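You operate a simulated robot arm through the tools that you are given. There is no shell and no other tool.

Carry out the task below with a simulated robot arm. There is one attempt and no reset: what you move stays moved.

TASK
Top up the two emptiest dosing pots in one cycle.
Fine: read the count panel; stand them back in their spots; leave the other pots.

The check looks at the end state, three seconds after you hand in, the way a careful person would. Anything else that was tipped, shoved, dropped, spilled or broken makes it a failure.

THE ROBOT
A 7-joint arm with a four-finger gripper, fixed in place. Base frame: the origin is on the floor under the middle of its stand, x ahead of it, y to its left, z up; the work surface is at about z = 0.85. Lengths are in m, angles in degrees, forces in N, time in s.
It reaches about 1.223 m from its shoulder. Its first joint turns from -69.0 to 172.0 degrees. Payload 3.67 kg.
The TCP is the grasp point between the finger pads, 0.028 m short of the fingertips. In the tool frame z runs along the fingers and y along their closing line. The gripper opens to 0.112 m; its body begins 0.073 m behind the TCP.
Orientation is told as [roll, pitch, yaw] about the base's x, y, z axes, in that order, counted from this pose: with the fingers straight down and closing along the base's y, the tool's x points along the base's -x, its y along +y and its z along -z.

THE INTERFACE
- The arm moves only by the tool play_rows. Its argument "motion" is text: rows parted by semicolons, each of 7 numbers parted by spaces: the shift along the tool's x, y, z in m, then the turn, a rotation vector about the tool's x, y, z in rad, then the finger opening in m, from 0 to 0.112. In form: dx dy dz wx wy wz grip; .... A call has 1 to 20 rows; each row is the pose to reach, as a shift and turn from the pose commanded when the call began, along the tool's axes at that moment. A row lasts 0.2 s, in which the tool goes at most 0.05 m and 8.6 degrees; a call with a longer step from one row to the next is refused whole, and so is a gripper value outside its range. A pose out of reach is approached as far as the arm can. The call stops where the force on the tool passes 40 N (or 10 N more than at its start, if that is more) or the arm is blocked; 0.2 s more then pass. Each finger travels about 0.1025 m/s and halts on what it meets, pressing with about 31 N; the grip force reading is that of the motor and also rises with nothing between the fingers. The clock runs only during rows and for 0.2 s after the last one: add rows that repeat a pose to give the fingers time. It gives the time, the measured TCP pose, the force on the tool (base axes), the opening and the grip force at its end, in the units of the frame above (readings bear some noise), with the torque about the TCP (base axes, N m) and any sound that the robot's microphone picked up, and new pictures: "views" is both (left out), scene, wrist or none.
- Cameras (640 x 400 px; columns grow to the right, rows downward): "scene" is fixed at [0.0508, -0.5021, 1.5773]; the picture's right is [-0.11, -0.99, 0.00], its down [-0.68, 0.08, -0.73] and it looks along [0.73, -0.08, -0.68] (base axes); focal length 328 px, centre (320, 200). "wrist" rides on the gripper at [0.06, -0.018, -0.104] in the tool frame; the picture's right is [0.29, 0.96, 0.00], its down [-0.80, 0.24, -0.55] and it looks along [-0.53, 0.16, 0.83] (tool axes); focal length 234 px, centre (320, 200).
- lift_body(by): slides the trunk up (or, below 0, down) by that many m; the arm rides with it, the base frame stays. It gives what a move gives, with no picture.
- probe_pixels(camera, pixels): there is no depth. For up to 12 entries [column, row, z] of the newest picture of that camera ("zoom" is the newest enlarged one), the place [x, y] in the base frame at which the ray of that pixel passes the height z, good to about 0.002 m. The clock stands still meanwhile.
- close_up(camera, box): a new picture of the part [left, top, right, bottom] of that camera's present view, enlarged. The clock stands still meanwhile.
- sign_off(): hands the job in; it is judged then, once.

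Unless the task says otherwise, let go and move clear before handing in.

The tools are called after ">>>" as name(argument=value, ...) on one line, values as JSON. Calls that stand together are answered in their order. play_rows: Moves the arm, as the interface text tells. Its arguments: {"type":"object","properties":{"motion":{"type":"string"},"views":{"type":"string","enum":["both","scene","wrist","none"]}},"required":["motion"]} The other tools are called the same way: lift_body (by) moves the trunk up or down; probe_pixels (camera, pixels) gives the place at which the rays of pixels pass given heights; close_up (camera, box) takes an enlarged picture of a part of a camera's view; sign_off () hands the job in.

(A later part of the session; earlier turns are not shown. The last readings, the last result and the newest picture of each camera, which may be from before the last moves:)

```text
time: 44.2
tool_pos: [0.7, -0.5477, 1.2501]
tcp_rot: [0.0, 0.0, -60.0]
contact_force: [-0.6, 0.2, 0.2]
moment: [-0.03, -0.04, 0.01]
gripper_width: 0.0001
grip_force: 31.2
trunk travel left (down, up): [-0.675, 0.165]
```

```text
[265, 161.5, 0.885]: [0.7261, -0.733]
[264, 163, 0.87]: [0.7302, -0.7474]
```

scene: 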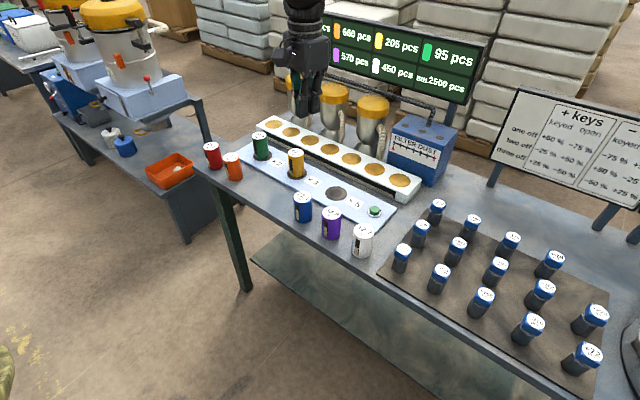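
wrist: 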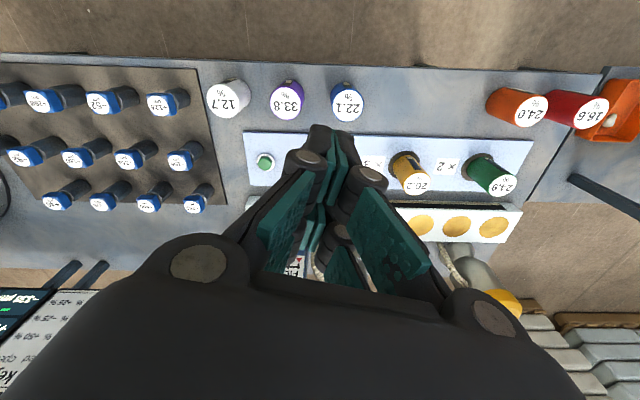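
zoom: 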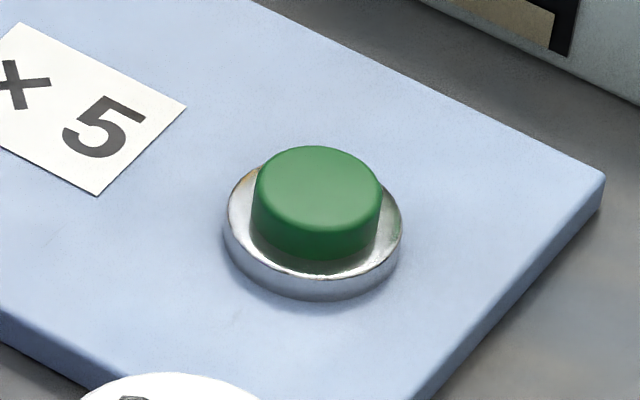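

The button is at (0.731, −0.748) with its top near z 0.881. I'll move the closed fingertips to about 4 cm above it.

>>> play_rows(motion="-0.021 -0.0081 0.033 0 0 0 0; -0.042 -0.0163 0.066 0 0 0 0; -0.063 -0.0244 0.1 0 0 0 0; -0.084 -0.0325 0.133 0 0 0 0; -0.105 -0.0407 0.166 0 0 0 0; -0.126 -0.0488 0.199 0 0 0 0; -0.147 -0.0569 0.232 0 0 0 0; -0.168 -0.065 0.265 0 0 0 0; -0.1887 -0.0732 0.299 0 0 0 0; -0.1887 -0.0732 0.299 0 0 0 0", views="both")

>>> close_up(camera="scene", box=[335, 160, 415, 230])

```text
time: 46.4
tool_pos: [0.7289, -0.7518, 0.9484]
tcp_rot: [0.0, 0.0, -60.0]
contact_force: [0.5, -0.5, -0.1]
moment: [-0.01, -0.03, 0.0]
gripper_width: 0.0
grip_force: 31.1
trunk travel left (down, up): [-0.675, 0.165]
```

scene: 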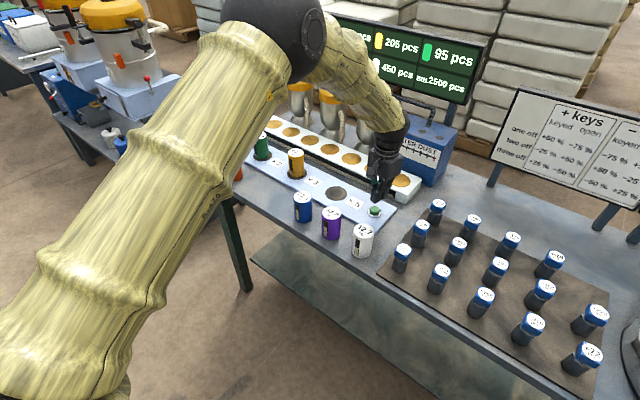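
wrist: 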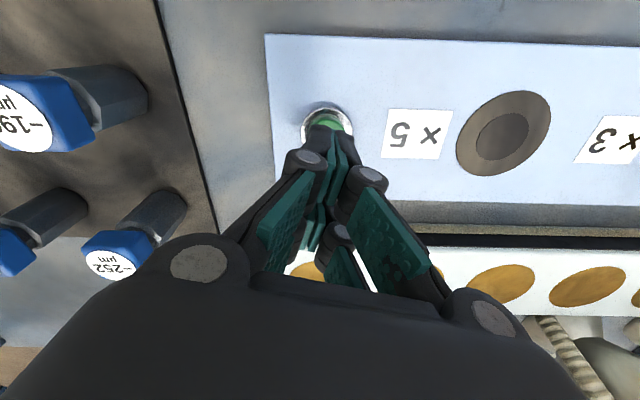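

```text
5.71 times, centred on (375, 195) of scene
```

zoom: 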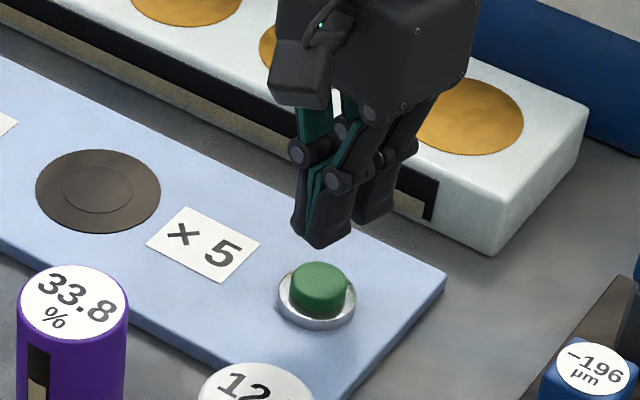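

The hand closes as two fingertip pairs (zoom tips at (322,240) and (372,218)). I'll probe where each pair's tip is so that one lands squarely on the button.

>>> probe_pixels(camera="zoom", pixels=[[322, 240, 0.92], [372, 218, 0.92], [295, 230, 0.92], [355, 220, 0.92], [395, 210, 0.92], [319, 275, 0.881]])

>>> close_up(camera="wrist", box=[280, 80, 400, 260])

>>> close_up(camera="scene", box=[355, 170, 405, 220])

```text
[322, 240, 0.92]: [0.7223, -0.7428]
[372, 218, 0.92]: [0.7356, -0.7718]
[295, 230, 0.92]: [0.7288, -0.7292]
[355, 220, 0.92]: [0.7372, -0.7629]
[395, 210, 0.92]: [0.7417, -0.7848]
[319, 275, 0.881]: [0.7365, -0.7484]
```

```text
2.22 times, centred on (340, 170) of wrist
```

zoom: 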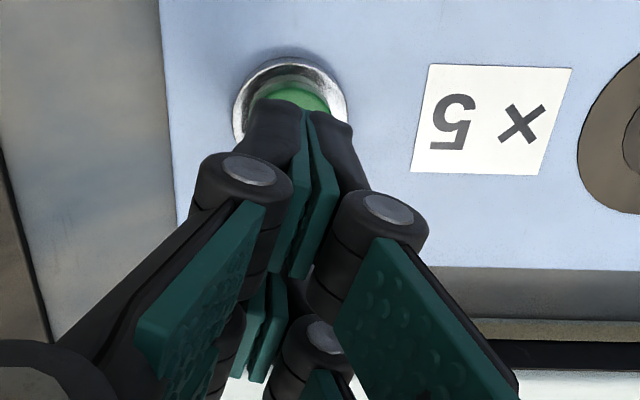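

```text
8.00 times, centred on (380, 195) of scene
```

zoom: 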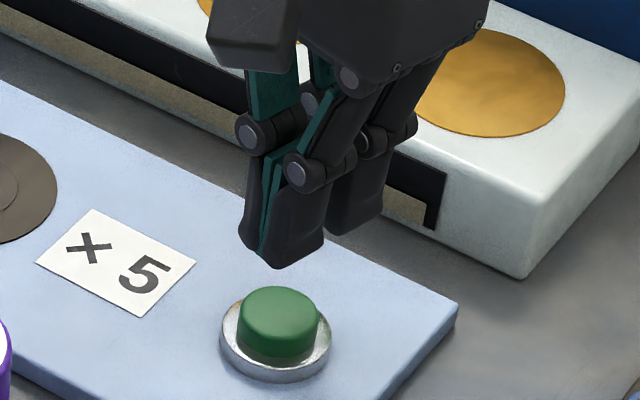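

The near pair's tip centre is about 7 mm off the button centre along the tool's x, so I'll shift by (−0.007, +0.002) and come down to just above the cap.

>>> play_rows(motion="-0.0035 0.001 0.01 0 0 0 0; -0.007 0.002 0.02 0 0 0 0; -0.007 0.002 0.03 0 0 0 0; -0.007 0.002 0.034 0 0 0 0; -0.007 0.002 0.034 0 0 0 0", views="both")

>>> close_up(camera="scene", box=[355, 185, 405, 225])

```text
time: 47.6
tool_pos: [0.7362, -0.7548, 0.9153]
tcp_rot: [0.1, 0.1, -60.0]
contact_force: [-0.6, -0.1, 0.7]
moment: [-0.03, 0.02, -0.01]
gripper_width: 0.0002
grip_force: 30.8
trunk travel left (down, up): [-0.675, 0.165]
```

scene: 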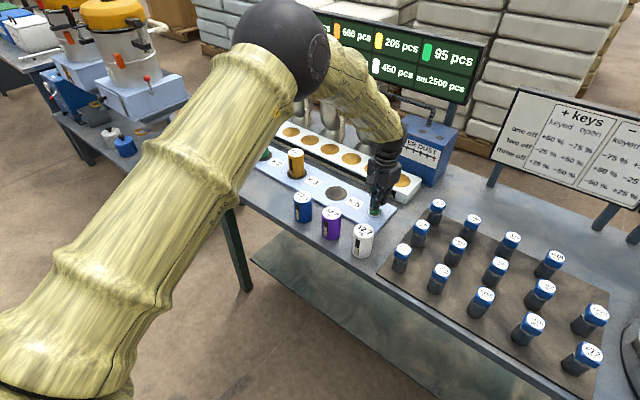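
wrist: 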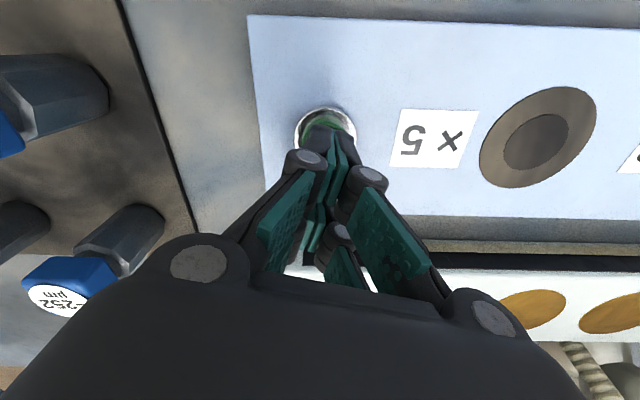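

```text
10.00 times, centred on (380, 205) of scene
```

zoom: 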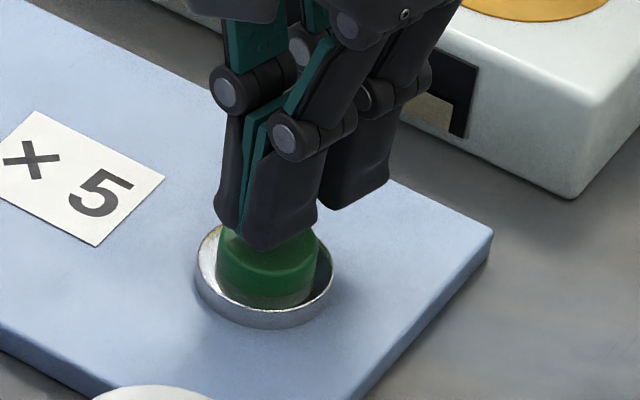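

The near fingertips sit directly over the cap (zoom (268,240)). I'll press down slowly and listen for the click.

>>> play_rows(motion="0 0 0.002 0 0 0 0; 0 0 0.004 0 0 0 0; 0 0 0.006 0 0 0 0; 0 0 0.008 0 0 0 0", views="scene")

```text
time: 48.6
tool_pos: [0.7355, -0.7546, 0.906]
tcp_rot: [0.0, 0.1, -60.0]
contact_force: [-0.6, -1.0, -1.0]
moment: [0.01, 0.01, 0.05]
gripper_width: 0.0
grip_force: 31.1
trunk travel left (down, up): [-0.675, 0.165]
```

scene: 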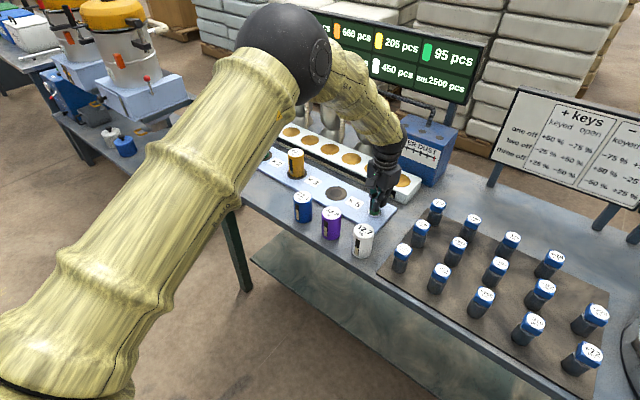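

No contact yet at z 0.907. I'll keep pressing in 1 mm steps.

>>> play_rows(motion="0 0 0.001 0 0 0 0; 0 0 0.002 0 0 0 0; 0 0 0.003 0 0 0 0; 0 0 0.004 0 0 0 0", views="scene")

>>> close_up(camera="scene", box=[355, 185, 405, 225])

```text
time: 49.6
tool_pos: [0.7363, -0.7546, 0.9035]
tcp_rot: [0.0, 0.0, -60.0]
contact_force: [-0.6, 0.7, 1.3]
moment: [0.03, 0.04, -0.02]
gripper_width: 0.0059
grip_force: 35.8
trunk travel left (down, up): [-0.675, 0.165]
```

scene: 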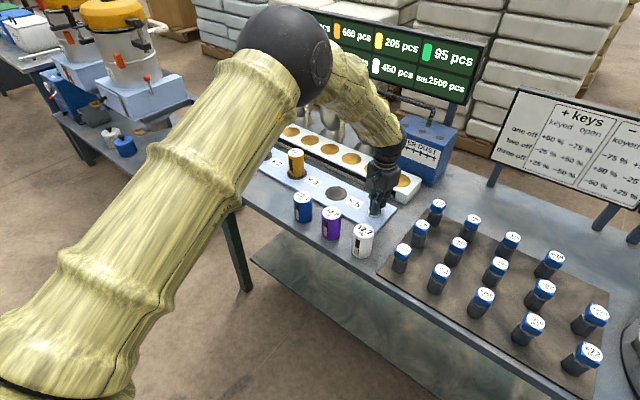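

```text
10.00 times, centred on (380, 205) of scene
```

zoom: 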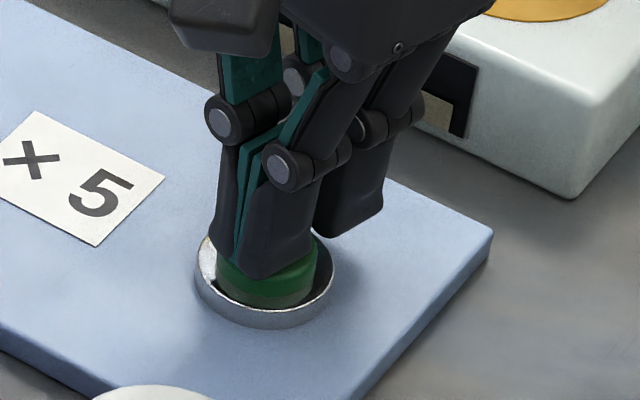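

The fingers feel the cap (opening nudged to 0.006 m, +1.3 N), but no click yet. I'll continue pressing a few millimetres more.

>>> play_rows(motion="0 0 0.001 0 0 0 0; 0 0 0.002 0 0 0 0; 0 0 0.003 0 0 0 0", views="scene")

>>> close_up(camera="scene", box=[355, 185, 405, 225])

```text
time: 50.4
tool_pos: [0.7359, -0.7541, 0.9007]
tcp_rot: [-0.1, 0.0, -60.0]
contact_force: [0.3, 1.0, 1.9]
moment: [0.07, 0.0, -0.04]
gripper_width: 0.0062
grip_force: 35.6
trunk travel left (down, up): [-0.675, 0.165]
heard: click
```

scene: 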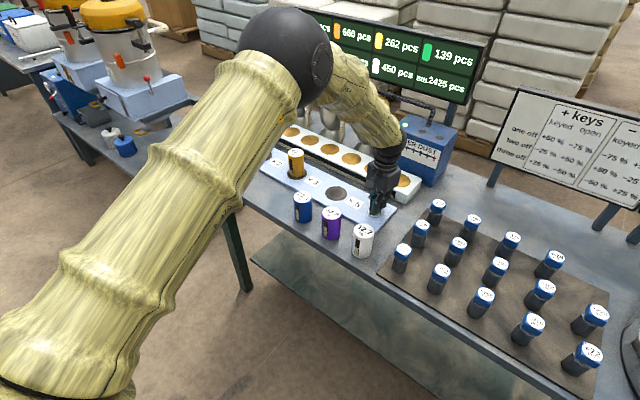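

```text
10.00 times, centred on (380, 205) of scene
```

zoom: 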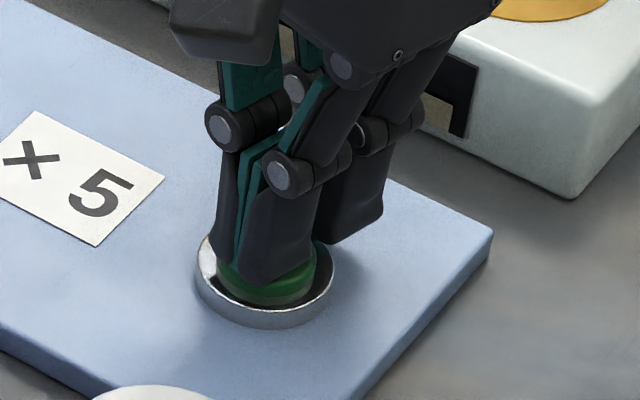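

Click heard, and the panel is already counting (yellow 262, green 139). I'll lift straight off the button right away and watch the cycle.

>>> play_rows(motion="0 0 -0.02 0 0 0 0; 0 0 -0.05 0 0 0 0; 0 0 -0.09 0 0 0 0; 0 0 -0.13 0 0 0 0", views="both")

>>> close_up(camera="scene", box=[290, 5, 490, 180])

```text
time: 51.4
tool_pos: [0.7352, -0.7546, 1.0293]
tcp_rot: [0.1, 0.0, -60.0]
contact_force: [0.8, 0.5, -0.1]
moment: [-0.02, -0.03, 0.0]
gripper_width: 0.0
grip_force: 36.2
trunk travel left (down, up): [-0.675, 0.165]
```

scene: 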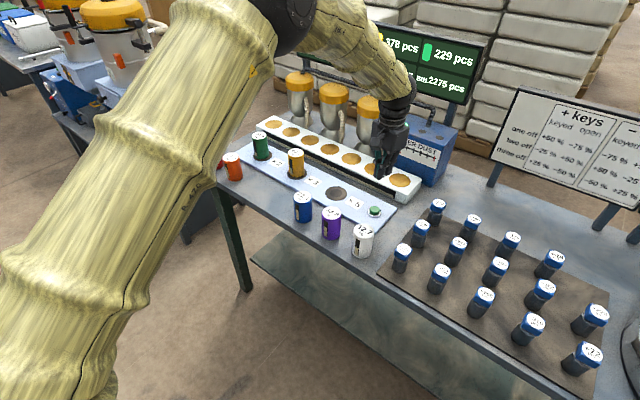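
wrist: 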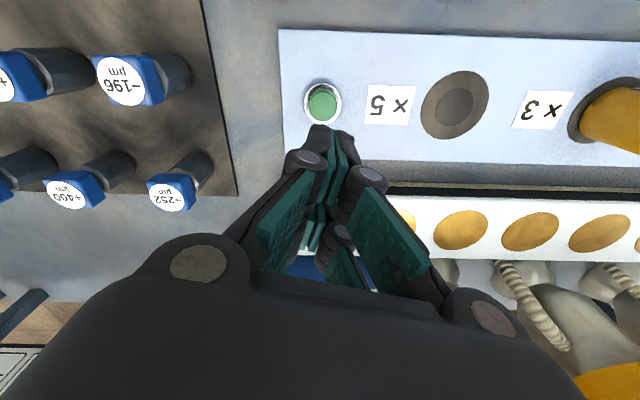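

```text
2.29 times, centred on (390, 92) of scene
```

zoom: 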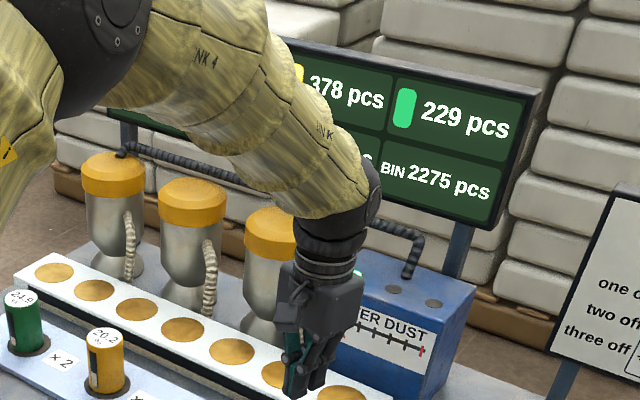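

The cycle is running: yellow 378, green 229, bin 2275. I'll swing the arm back to clear the panel and gauge while it finishes.

>>> play_rows(motion="0.03 0.007 -0.03 0 0 0 0; 0.07 0.015 -0.05 0 0 0 0; 0.11 0.023 -0.07 0 0 0 0; 0.15 0.031 -0.09 0 0 0 0; 0.19 0.039 -0.11 0 0 0 0.02; 0.23 0.047 -0.125 0 0 0 0.04; 0.27 0.055 -0.14 0 0 0 0.06; 0.31 0.063 -0.155 0 0 0 0.08; 0.34 0.07 -0.162 0 0 0 0.1; 0.3643 0.077 -0.169 0 0 0 0.112", views="both")

>>> close_up(camera="scene", box=[290, 5, 490, 180])

>>> close_up(camera="scene", box=[385, 120, 455, 175])

>>> close_up(camera="scene", box=[230, 110, 350, 210])

```text
time: 53.6
tool_pos: [0.6186, -0.3997, 1.2033]
tcp_rot: [0.0, -0.1, -59.9]
contact_force: [-0.5, 0.6, 0.3]
moment: [-0.04, -0.01, 0.0]
gripper_width: 0.1121
grip_force: 0.1
trunk travel left (down, up): [-0.675, 0.165]
```

scene: 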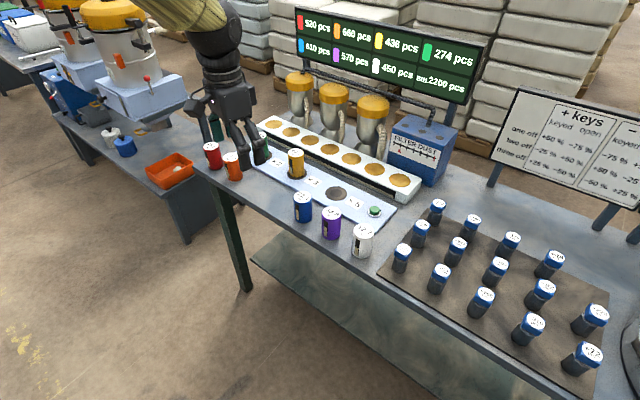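
wrist: 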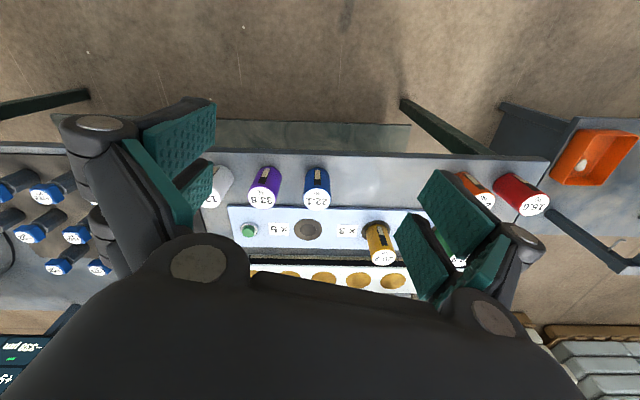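

```text
2.29 times, centred on (390, 92) of scene
```

zoom: 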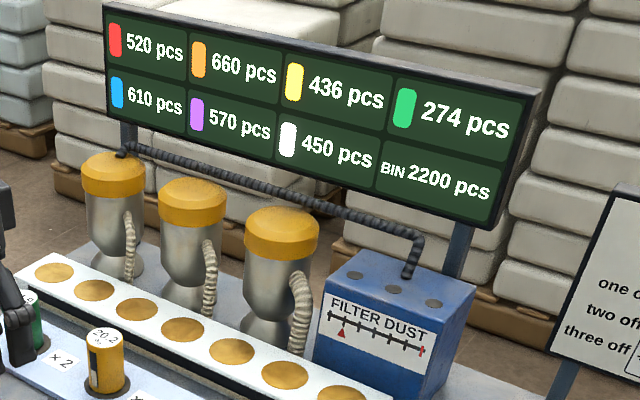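

```text
7.27 times, centred on (420, 148) of scene
```

zoom: 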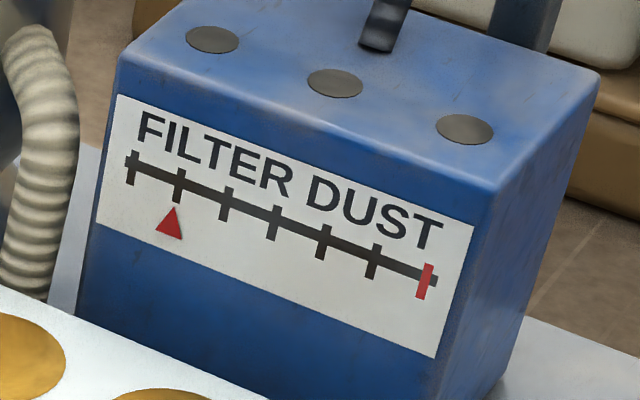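

```text
4.00 times, centred on (290, 160) of scene
```

zoom: 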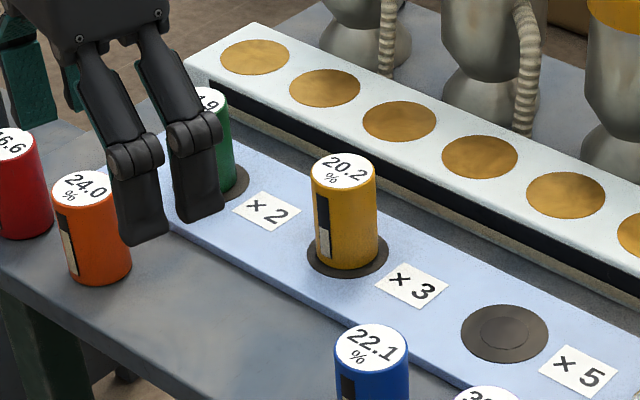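

The cycle ended: yellow 436, green 274, bin 2200, others unchanged, and the dust marker stands at the first tick, far from red. Now I'll restore the yaw 20° carrying orientation while moving back above the yellow pot.

>>> play_rows(motion="-0.01 0.01 0 0 0 -0.127 0.112; -0.03 0.03 0.005 0 0 -0.254 0.112; -0.05 0.05 0.012 0 0 -0.381 0.112; -0.075 0.07 0.02 0 0 -0.508 0.112; -0.1 0.09 0.03 0 0 -0.635 0.112; -0.125 0.11 0.04 0 0 -0.762 0.112; -0.15 0.13 0.05 0 0 -0.889 0.112; -0.175 0.15 0.06 0 0 -1.016 0.112; -0.2 0.17 0.07 0 0 -1.143 0.112; -0.2266 0.1925 0.08 0 0 -1.27 0.112; -0.2266 0.1925 0.08 0 0 -1.396 0.112; -0.2266 0.1925 0.08 0 0 -1.396 0.112", views="scene")

>>> close_up(camera="scene", box=[290, 5, 490, 180])

```text
time: 56.2
tool_pos: [0.9009, -0.5012, 1.1175]
tcp_rot: [0.0, 0.0, 20.1]
contact_force: [0.6, 0.1, -0.8]
moment: [-0.01, -0.01, 0.0]
gripper_width: 0.1119
grip_force: 0.0
trunk travel left (down, up): [-0.675, 0.165]
```

scene: 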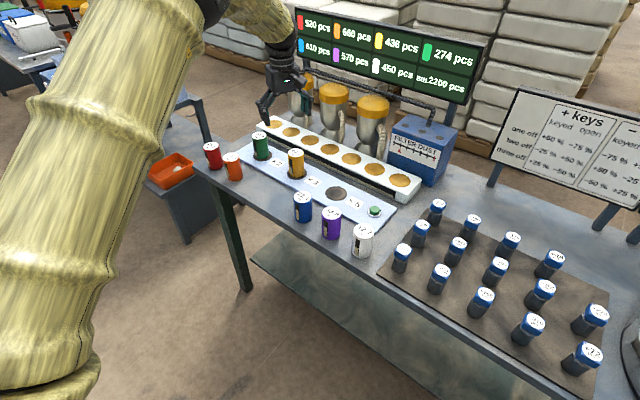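

```text
2.29 times, centred on (390, 92) of scene
```

zoom: 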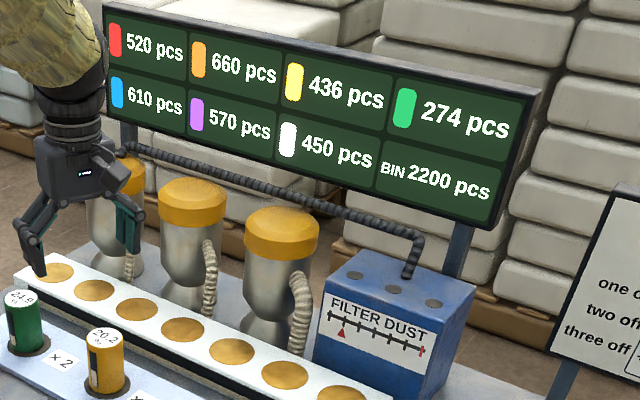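

Counts are stable. I'll tilt back to the 8.6° lean and come above the yellow pot on the ×3 pad.

>>> play_rows(motion="-0.014 -0.013 0.023 0 -0.05 0 0.112; -0.028 -0.026 0.046 0 -0.1 0 0.112; -0.0419 -0.0397 0.07 0 -0.15 0 0.112; -0.0419 -0.0397 0.07 0 -0.15 0 0.112", views="both")

>>> close_up(camera="wrist", box=[270, 30, 380, 150])

```text
time: 57.2
tool_pos: [0.9536, -0.5237, 1.0507]
tcp_rot: [0.0, -8.7, 20.0]
contact_force: [-0.9, 0.5, -0.4]
moment: [-0.02, 0.0, 0.01]
gripper_width: 0.1122
grip_force: 0.0
trunk travel left (down, up): [-0.675, 0.165]
```

scene: 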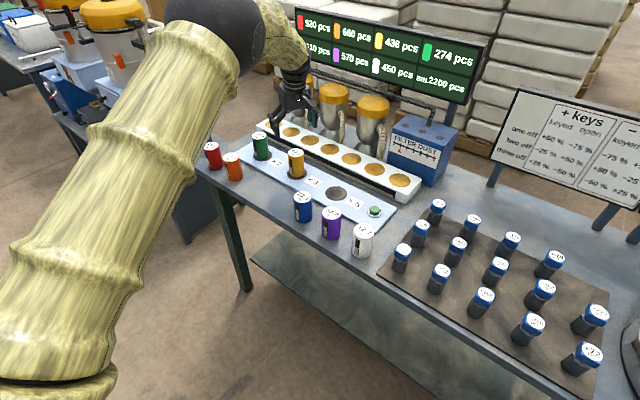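
wrist: 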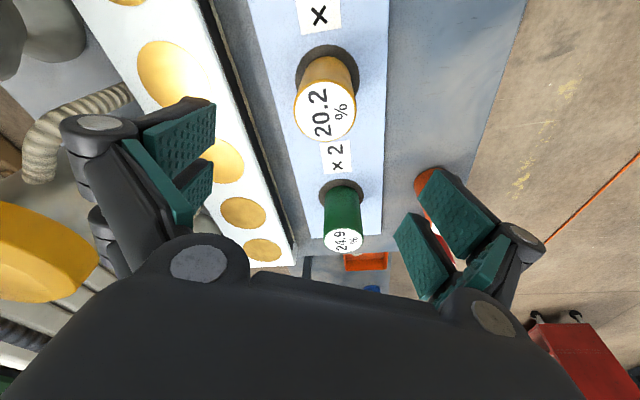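

```text
3.33 times, centred on (325, 90) of wrist
```

zoom: 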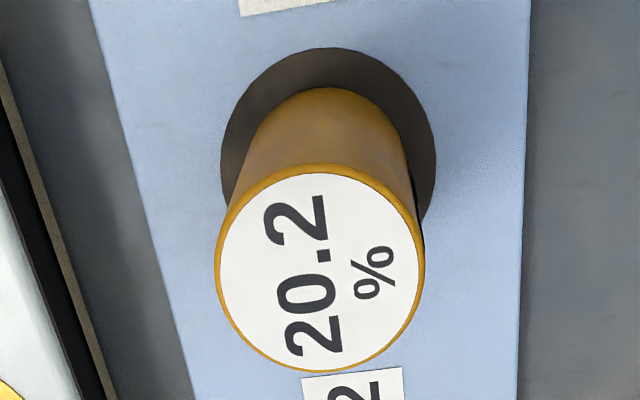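

I'll probe the yellow lid's rim here (zoom top (320,165), bottom (320,372), left (215,265), right (425,265)) to centre the grasp exactly.

>>> probe_pixels(camera="zoom", pixels=[[320, 165, 0.953], [320, 372, 0.953], [215, 268, 0.953], [425, 264, 0.953]])

```text
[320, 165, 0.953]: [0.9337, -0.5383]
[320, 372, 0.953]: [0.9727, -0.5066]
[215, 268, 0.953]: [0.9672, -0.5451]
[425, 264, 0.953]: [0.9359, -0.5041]
```

The pot is at (0.953, −0.524), matching where it was set down. I'll descend to z≈0.925 and check.

>>> play_rows(motion="0.0059 0 0.04 0 0 0 0.112; 0.0119 -0.0003 0.08 0 0 0 0.112; 0.0159 -0.0005 0.107 0 0 0 0.112; 0.0183 -0.0007 0.1231 0 0 0 0.112; 0.0183 -0.0007 0.1231 0 0 0 0.112", views="both")

```text
time: 58.4
tool_pos: [0.9531, -0.5231, 0.9262]
tcp_rot: [0.0, -8.5, 19.9]
contact_force: [0.1, -0.6, -0.3]
moment: [0.0, 0.0, 0.0]
gripper_width: 0.1121
grip_force: 0.0
trunk travel left (down, up): [-0.675, 0.165]
```

scene: 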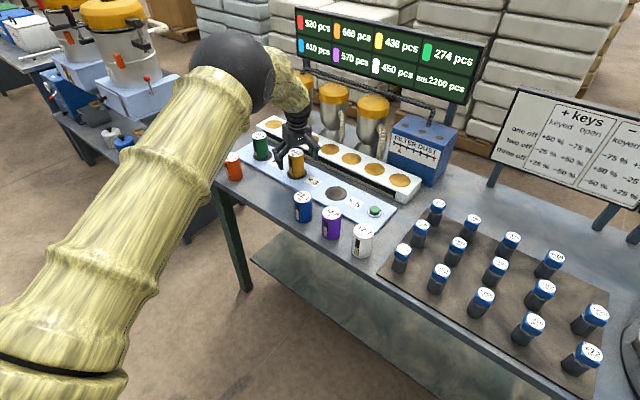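
wrist: 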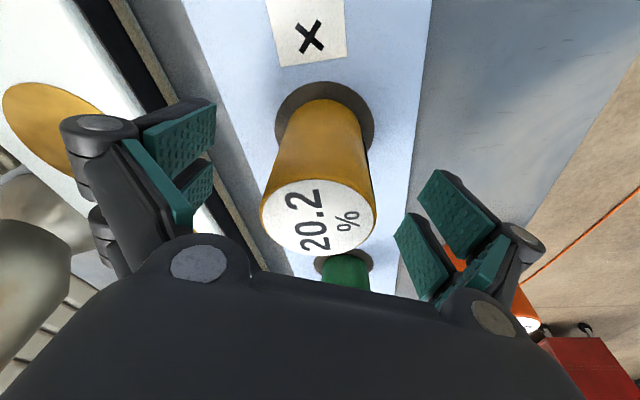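

The pot is centred between the pads. I'll close on it.

>>> play_rows(motion="0 0 0 0 0 0 0.08; 0 0 0 0 0 0 0.06; 0 0 0 0 0 0 0.04; 0 0 0 0 0 0 0.04; 0 0 0 0 0 0 0.04", views="wrist")

```text
time: 59.6
tool_pos: [0.9528, -0.5252, 0.9263]
tcp_rot: [0.1, -8.6, 20.0]
contact_force: [0.8, -1.3, 3.1]
moment: [-0.11, -0.07, 0.01]
gripper_width: 0.0517
grip_force: 30.6
trunk travel left (down, up): [-0.675, 0.165]
```

wrist: 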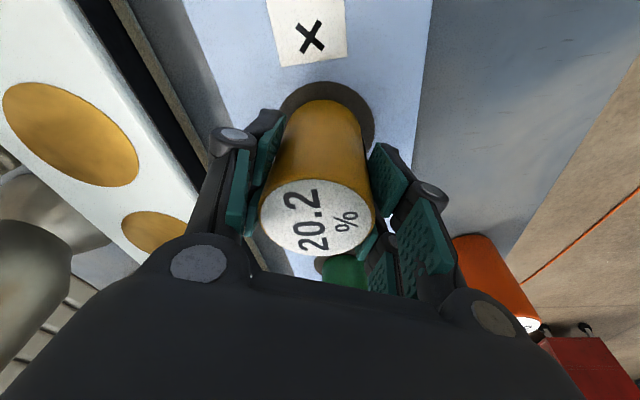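

Gripped at 0.0517 m. I'll lift 0.115 m and carry yellow back above its own spot at (0.896, −0.382).

>>> play_rows(motion="-0.0024 0 -0.016 0 0 0 0.04; -0.0073 0 -0.048 0 0 0 0.04; -0.0121 0 -0.08 0 0 0 0.04; -0.0157 0 -0.104 0 0 0 0.04; -0.0172 0 -0.1137 0 0 0 0.04; -0.0167 0.016 -0.1138 0 0 0 0.04; -0.0157 0.048 -0.114 0 0 0 0.04; -0.0145 0.085 -0.1142 0 0 0 0.04; -0.0133 0.12 -0.1143 0 0 0 0.04; -0.0125 0.145 -0.1144 0 0 0 0.04; -0.0123 0.1529 -0.1145 0 0 0 0.04; -0.0123 0.1529 -0.1145 0 0 0 0.04", views="both")

```text
time: 62.2
tool_pos: [0.8979, -0.3815, 1.0395]
tcp_rot: [-0.1, -8.5, 20.0]
contact_force: [0.1, 0.3, -1.8]
moment: [-0.01, 0.05, 0.02]
gripper_width: 0.0518
grip_force: 30.9
trunk travel left (down, up): [-0.675, 0.165]
```

scene: 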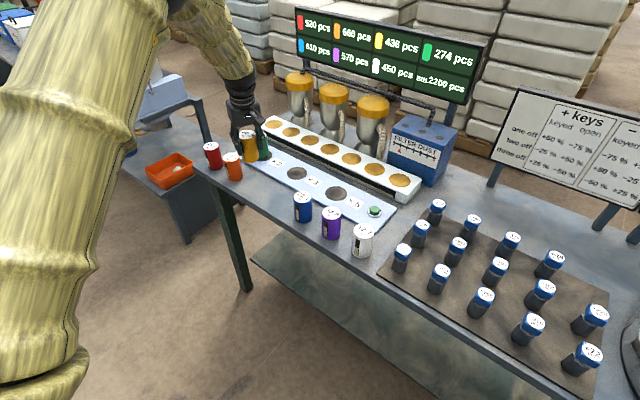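
wrist: 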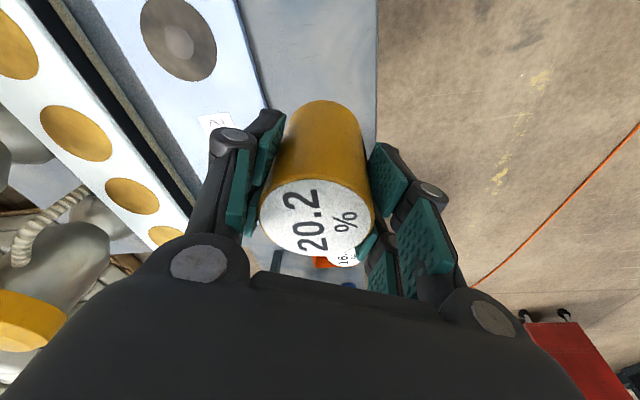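

The view matches the lift-off picture almost pixel for pixel (×3 pad at (178,43)), so yellow is over its spot. I'll lower 0.11 m.

>>> play_rows(motion="0.0045 0 0.03 0 0 0 0.04; 0.009 0 0.06 0 0 0 0.04; 0.0127 0 0.084 0 0 0 0.04; 0.0151 0 0.1 0 0 0 0.04; 0.0165 0 0.1088 0 0 0 0.04; 0.0165 0 0.1088 0 0 0 0.04", views="both")

>>> close_up(camera="scene", box=[220, 140, 310, 210])

```text
time: 63.6
tool_pos: [0.8973, -0.3831, 0.9295]
tcp_rot: [0.0, -8.5, 20.0]
contact_force: [0.7, -0.4, -1.3]
moment: [0.0, 0.04, 0.01]
gripper_width: 0.0518
grip_force: 31.1
trunk travel left (down, up): [-0.675, 0.165]
```

scene: 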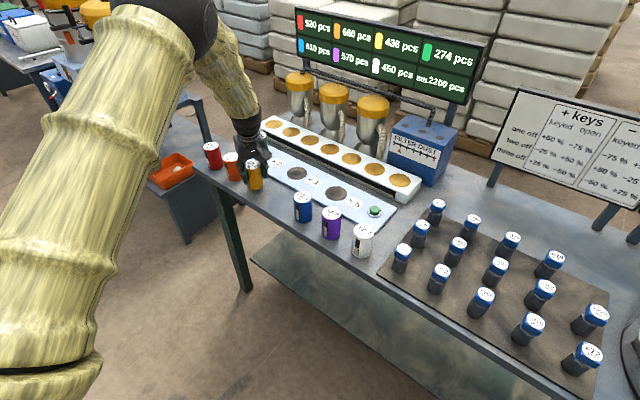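
wrist: 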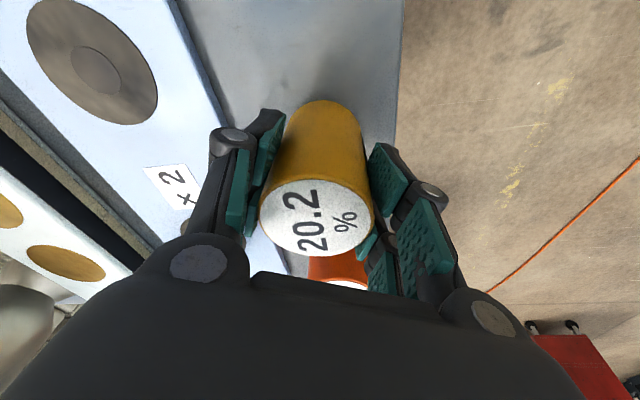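

```text
5.71 times, centred on (265, 175) of scene
```

zoom: 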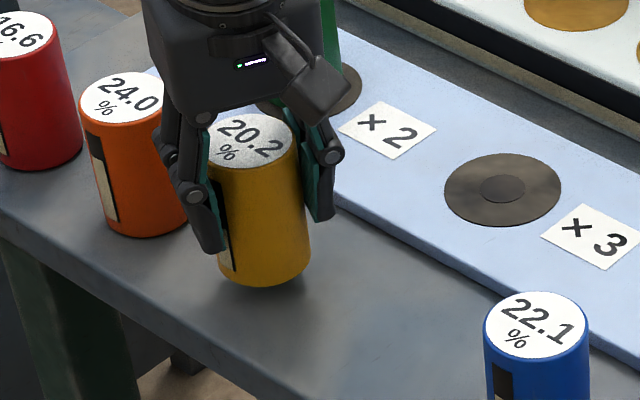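

Yellow hangs about 1.5 cm above its spot, clear of orange. I'll lower 12 mm, then finish in small steps watching the force.

>>> play_rows(motion="0.0006 0 0.004 0 0 0 0.04; 0.0012 0 0.008 0 0 0 0.04; 0.0018 0 0.0119 0 0 0 0.04; 0.0018 0 0.0119 0 0 0 0.04", views="none")

```text
time: 64.6
tool_pos: [0.8965, -0.383, 0.9178]
tcp_rot: [-0.1, -8.6, 20.0]
contact_force: [-0.4, 0.7, -1.1]
moment: [0.01, -0.03, 0.01]
gripper_width: 0.0516
grip_force: 31.7
trunk travel left (down, up): [-0.675, 0.165]
```

>>> play_rows(motion="0.0002 0 0.0015 0 0 0 0.04; 0.0004 0 0.003 0 0 0 0.04; 0.0004 0 0.003 0 0 0 0.04", views="none")

```text
time: 65.4
tool_pos: [0.8979, -0.3832, 0.9149]
tcp_rot: [0.0, -8.7, 20.1]
contact_force: [-0.8, 0.3, -0.1]
moment: [0.0, 0.0, -0.02]
gripper_width: 0.0516
grip_force: 30.3
trunk travel left (down, up): [-0.675, 0.165]
```

Not clearly touching yet (−0.1 N). I'll step another 1.5 mm.

>>> play_rows(motion="0.0001 0 0.0008 0 0 0 0.04; 0.0002 0 0.0015 0 0 0 0.04; 0.0002 0 0.0015 0 0 0 0.04", views="scene")

>>> close_up(camera="scene", box=[235, 155, 285, 200])

```text
time: 66.2
tool_pos: [0.8964, -0.3828, 0.9141]
tcp_rot: [-0.1, -8.7, 20.1]
contact_force: [1.4, -1.9, 7.9]
moment: [-0.31, -0.13, 0.04]
gripper_width: 0.0517
grip_force: 31.1
trunk travel left (down, up): [-0.675, 0.165]
```

scene: 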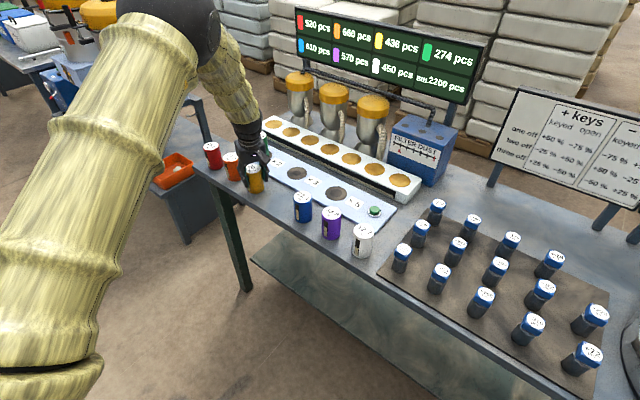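

```text
8.89 times, centred on (260, 178) of scene
```

zoom: 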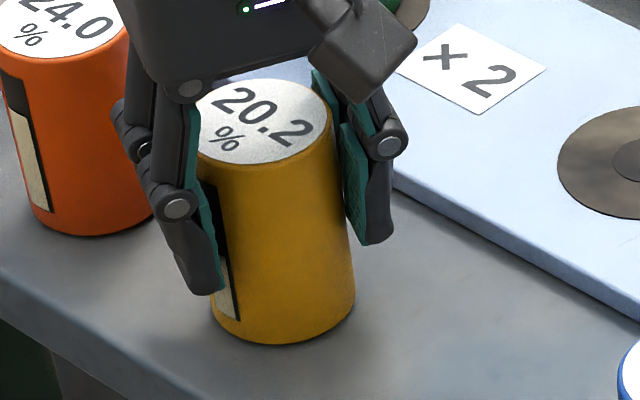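

Contact reads +7.9 N, so yellow stands on the table. I'll open the fingers and rise straight up.

>>> play_rows(motion="-0.0001 0 -0.0005 0 0 0 0.055; -0.0001 0 -0.0005 0 0 0 0.075; -0.0001 0 -0.0005 0 0 0 0.09; -0.0045 0 -0.0297 0 0 0 0.09; -0.009 0 -0.0593 0 0 0 0.09; -0.0135 0 -0.089 0 0 0 0.09; -0.0194 0 -0.1285 0 0 0 0.09; -0.0194 0 -0.1285 0 0 0 0.09", views="both")

>>> close_up(camera="scene", box=[235, 150, 315, 210])

```text
time: 68.0
tool_pos: [0.8987, -0.3853, 1.0422]
tcp_rot: [0.0, -8.4, 19.9]
contact_force: [0.2, -0.6, -0.3]
moment: [0.0, 0.02, 0.02]
gripper_width: 0.0899
grip_force: 0.0
trunk travel left (down, up): [-0.675, 0.165]
```

scene: 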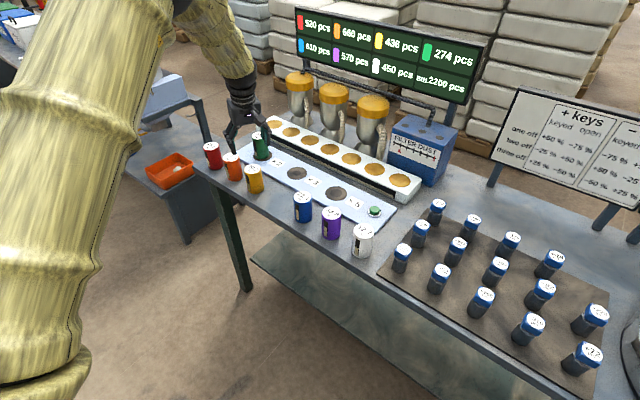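
wrist: 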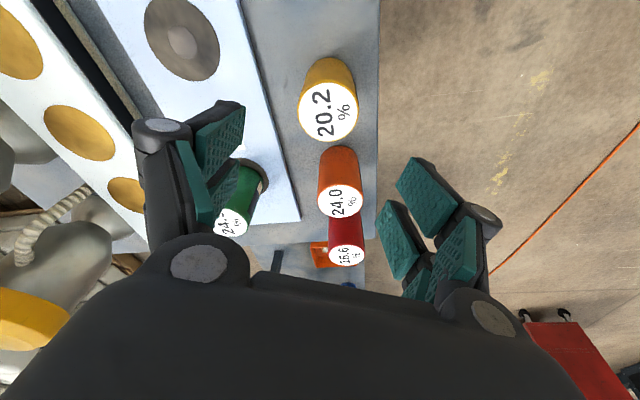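

```text
6.67 times, centred on (275, 180) of scene
```

zoom: 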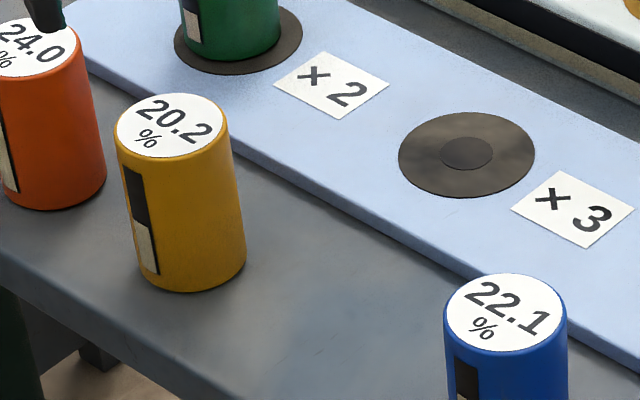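

Yellow stands back in its spot within about 2 mm (lid at zoom (172,126) vs (172,128) before), and its window shows a higher level. Now I'll go to the green pot on ×2.

>>> play_rows(motion="-0.025 -0.0124 0.003 0 0 0 0.1; -0.06 -0.0297 0.0071 0 0 0 0.112; -0.095 -0.047 0.0113 0 0 0 0.112; -0.13 -0.0643 0.0155 0 0 0 0.112; -0.1578 -0.0781 0.0188 0 0 0 0.112; -0.1578 -0.0781 0.0188 0 0 0 0.112", views="both")

>>> close_up(camera="wrist", box=[270, 30, 380, 150])

```text
time: 69.4
tool_pos: [1.0715, -0.4033, 1.0502]
tcp_rot: [0.0, -8.6, 19.9]
contact_force: [-0.1, 0.7, 0.2]
moment: [-0.03, 0.01, -0.06]
gripper_width: 0.1121
grip_force: 0.0
trunk travel left (down, up): [-0.675, 0.165]
```

scene: 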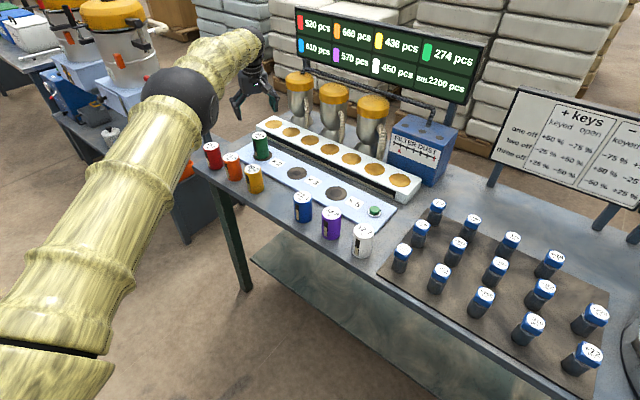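
wrist: 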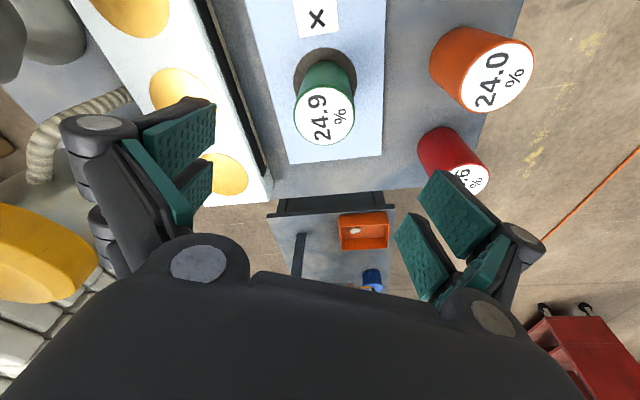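

```text
3.33 times, centred on (325, 90) of wrist
```

zoom: 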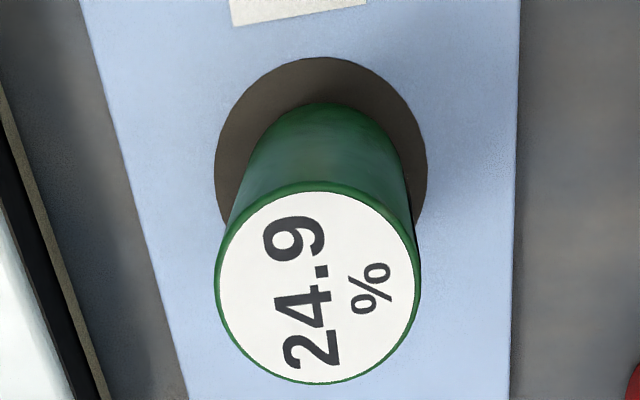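

>>> probe_pixels(camera="zoom", pixels=[[318, 181, 0.953], [318, 385, 0.953], [215, 285, 0.953], [420, 280, 0.953]])

```text
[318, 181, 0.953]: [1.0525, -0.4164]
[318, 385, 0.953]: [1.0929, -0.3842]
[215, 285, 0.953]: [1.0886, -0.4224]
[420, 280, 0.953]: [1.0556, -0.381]
```

The green pot's centre is (1.0724, −0.401), as set down. I'll descend around it to z≈0.925.

>>> play_rows(motion="0.0059 0.0002 0.04 0 0 0 0.112; 0.0118 0.0004 0.08 0 0 0 0.112; 0.0156 0.0006 0.107 0 0 0 0.112; 0.0178 0.0007 0.1232 0 0 0 0.112; 0.0178 0.0007 0.1232 0 0 0 0.112", views="both")

```text
time: 70.6
tool_pos: [1.0746, -0.4001, 0.9257]
tcp_rot: [-0.1, -8.6, 20.1]
contact_force: [-0.3, 0.6, 0.4]
moment: [-0.01, -0.02, 0.0]
gripper_width: 0.112
grip_force: 0.0
trunk travel left (down, up): [-0.675, 0.165]
```

scene: 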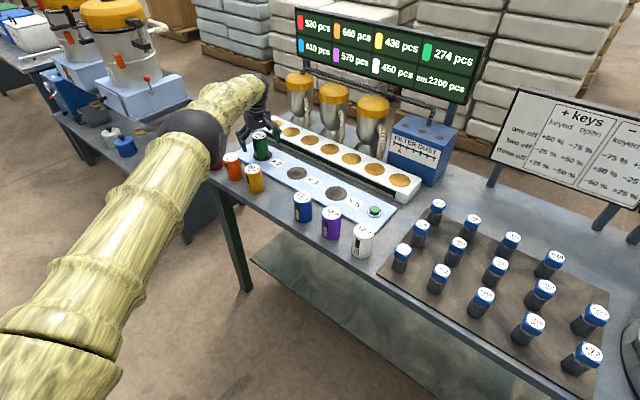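
wrist: 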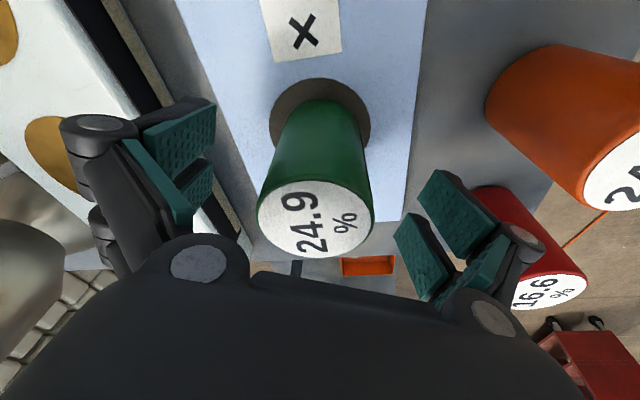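

Green is between the pads (lid at wrist (315,218)), matching the first grasp. I'll close on it.

>>> play_rows(motion="0 0 0 0 0 0 0.08; 0 0 0 0 0 0 0.06; 0 0 0 0 0 0 0.04; 0 0 0 0 0 0 0.04; 0 0 0 0 0 0 0.04", views="wrist")

```text
time: 71.8
tool_pos: [1.0732, -0.4006, 0.9252]
tcp_rot: [-0.1, -8.7, 20.1]
contact_force: [1.7, -1.1, 1.4]
moment: [-0.14, -0.12, 0.03]
gripper_width: 0.0518
grip_force: 30.6
trunk travel left (down, up): [-0.675, 0.165]
```

wrist: 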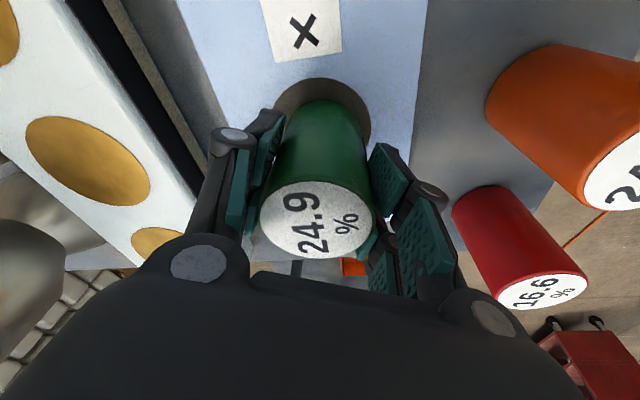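

Gripped at 0.0518 m. I'll lift and carry green back above its own spot at (0.8215, −0.4565).

>>> play_rows(motion="-0.0024 0 -0.016 0 0 0 0.04; -0.0073 0 -0.048 0 0 0 0.04; -0.0121 0 -0.08 0 0 0 0.04; -0.016 0 -0.106 0 0 0 0.04; -0.0176 0 -0.1167 0 0 0 0.04; 0.0026 0.0027 -0.1198 0 0 0 0.04; 0.038 0.0075 -0.1251 0 0 0 0.04; 0.0784 0.0129 -0.1312 0 0 0 0.04; 0.1189 0.0183 -0.1373 0 0 0 0.04; 0.1593 0.0238 -0.1435 0 0 0 0.04; 0.1947 0.0285 -0.1488 0 0 0 0.04; 0.2225 0.0323 -0.153 0 0 0 0.04; 0.2351 0.034 -0.1549 0 0 0 0.04; 0.2351 0.034 -0.1549 0 0 0 0.04", views="both")

```text
time: 74.8
tool_pos: [0.8216, -0.4551, 1.0405]
tcp_rot: [0.1, -8.6, 20.0]
contact_force: [-0.5, 0.2, -2.1]
moment: [0.02, -0.03, -0.01]
gripper_width: 0.0517
grip_force: 31.2
trunk travel left (down, up): [-0.675, 0.165]
```

scene: 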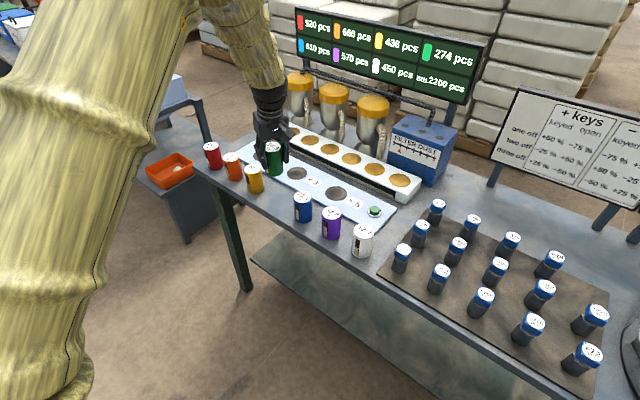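
wrist: 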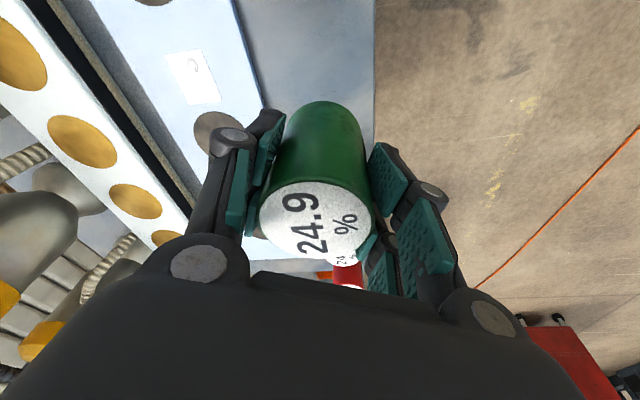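

The view matches green's original lift-off picture. I'll lower 0.11 m toward its spot between yellow and blue.

>>> play_rows(motion="0.0045 0 0.03 0 0 0 0.04; 0.009 0 0.06 0 0 0 0.04; 0.0127 0 0.084 0 0 0 0.04; 0.0151 0 0.1 0 0 0 0.04; 0.0165 0 0.1088 0 0 0 0.04; 0.0165 0 0.1088 0 0 0 0.04", views="both")

>>> close_up(camera="scene", box=[235, 150, 325, 220])

```text
time: 76.2
tool_pos: [0.8232, -0.4579, 0.9325]
tcp_rot: [0.0, -8.5, 20.0]
contact_force: [-0.5, 0.7, -1.8]
moment: [0.0, -0.04, 0.01]
gripper_width: 0.0515
grip_force: 30.8
trunk travel left (down, up): [-0.675, 0.165]
```

scene: 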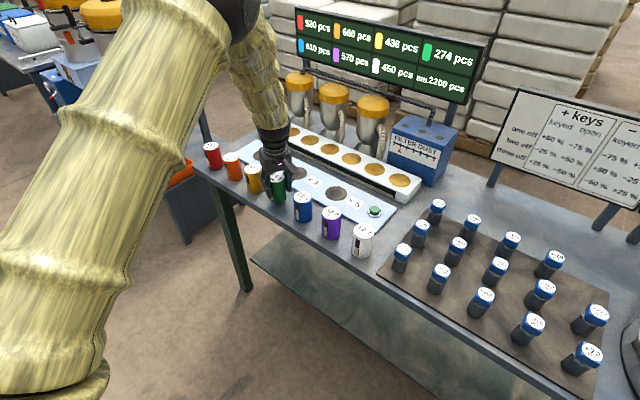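
wrist: 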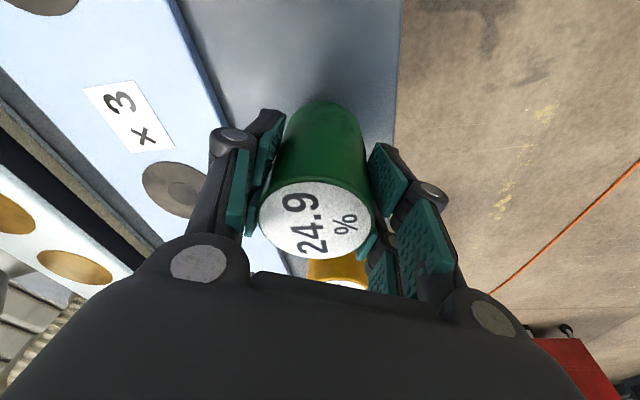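

```text
5.71 times, centred on (280, 185) of scene
```

zoom: 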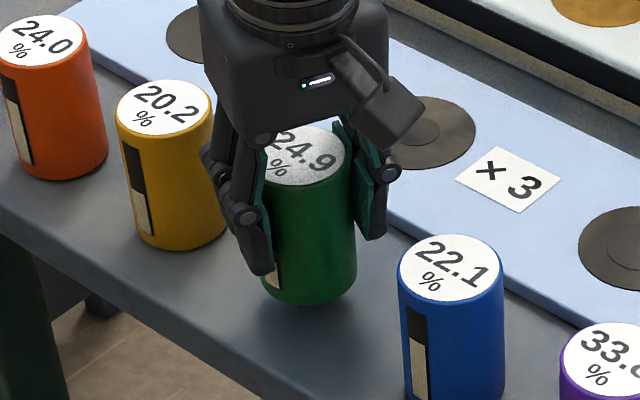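

Clear of both neighbours. I'll lower 15 mm and then feel for the table in small steps.

>>> play_rows(motion="0.0006 0 0.004 0 0 0 0.04; 0.0012 0 0.008 0 0 0 0.04; 0.0018 0 0.012 0 0 0 0.04; 0.0023 0 0.0148 0 0 0 0.04; 0.0023 0 0.0148 0 0 0 0.04", views="none")

```text
time: 77.4
tool_pos: [0.8208, -0.4576, 0.9171]
tcp_rot: [0.1, -8.5, 19.9]
contact_force: [0.4, 1.1, -1.8]
moment: [0.02, 0.02, -0.04]
gripper_width: 0.0513
grip_force: 31.2
trunk travel left (down, up): [-0.675, 0.165]
```

>>> play_rows(motion="0.0002 0 0.0015 0 0 0 0.04; 0.0004 0 0.003 0 0 0 0.04; 0.0004 0 0.003 0 0 0 0.04", views="none")

```text
time: 78.2
tool_pos: [0.8234, -0.4567, 0.9141]
tcp_rot: [-0.1, -8.6, 20.0]
contact_force: [-0.4, -0.3, -1.2]
moment: [0.04, -0.03, 0.01]
gripper_width: 0.0518
grip_force: 31.4
trunk travel left (down, up): [-0.675, 0.165]
```

Still weight only (−1.2 N) at z 0.914. I'll step 1.5 mm further.

>>> play_rows(motion="0.0001 0 0.0008 0 0 0 0.04; 0.0002 0 0.0015 0 0 0 0.04; 0.0002 0 0.0015 0 0 0 0.04", views="none")

```text
time: 79.0
tool_pos: [0.8219, -0.4572, 0.9129]
tcp_rot: [0.1, -8.6, 19.9]
contact_force: [0.9, -0.4, 3.4]
moment: [-0.21, -0.07, 0.03]
gripper_width: 0.0518
grip_force: 30.6
trunk travel left (down, up): [-0.675, 0.165]
```

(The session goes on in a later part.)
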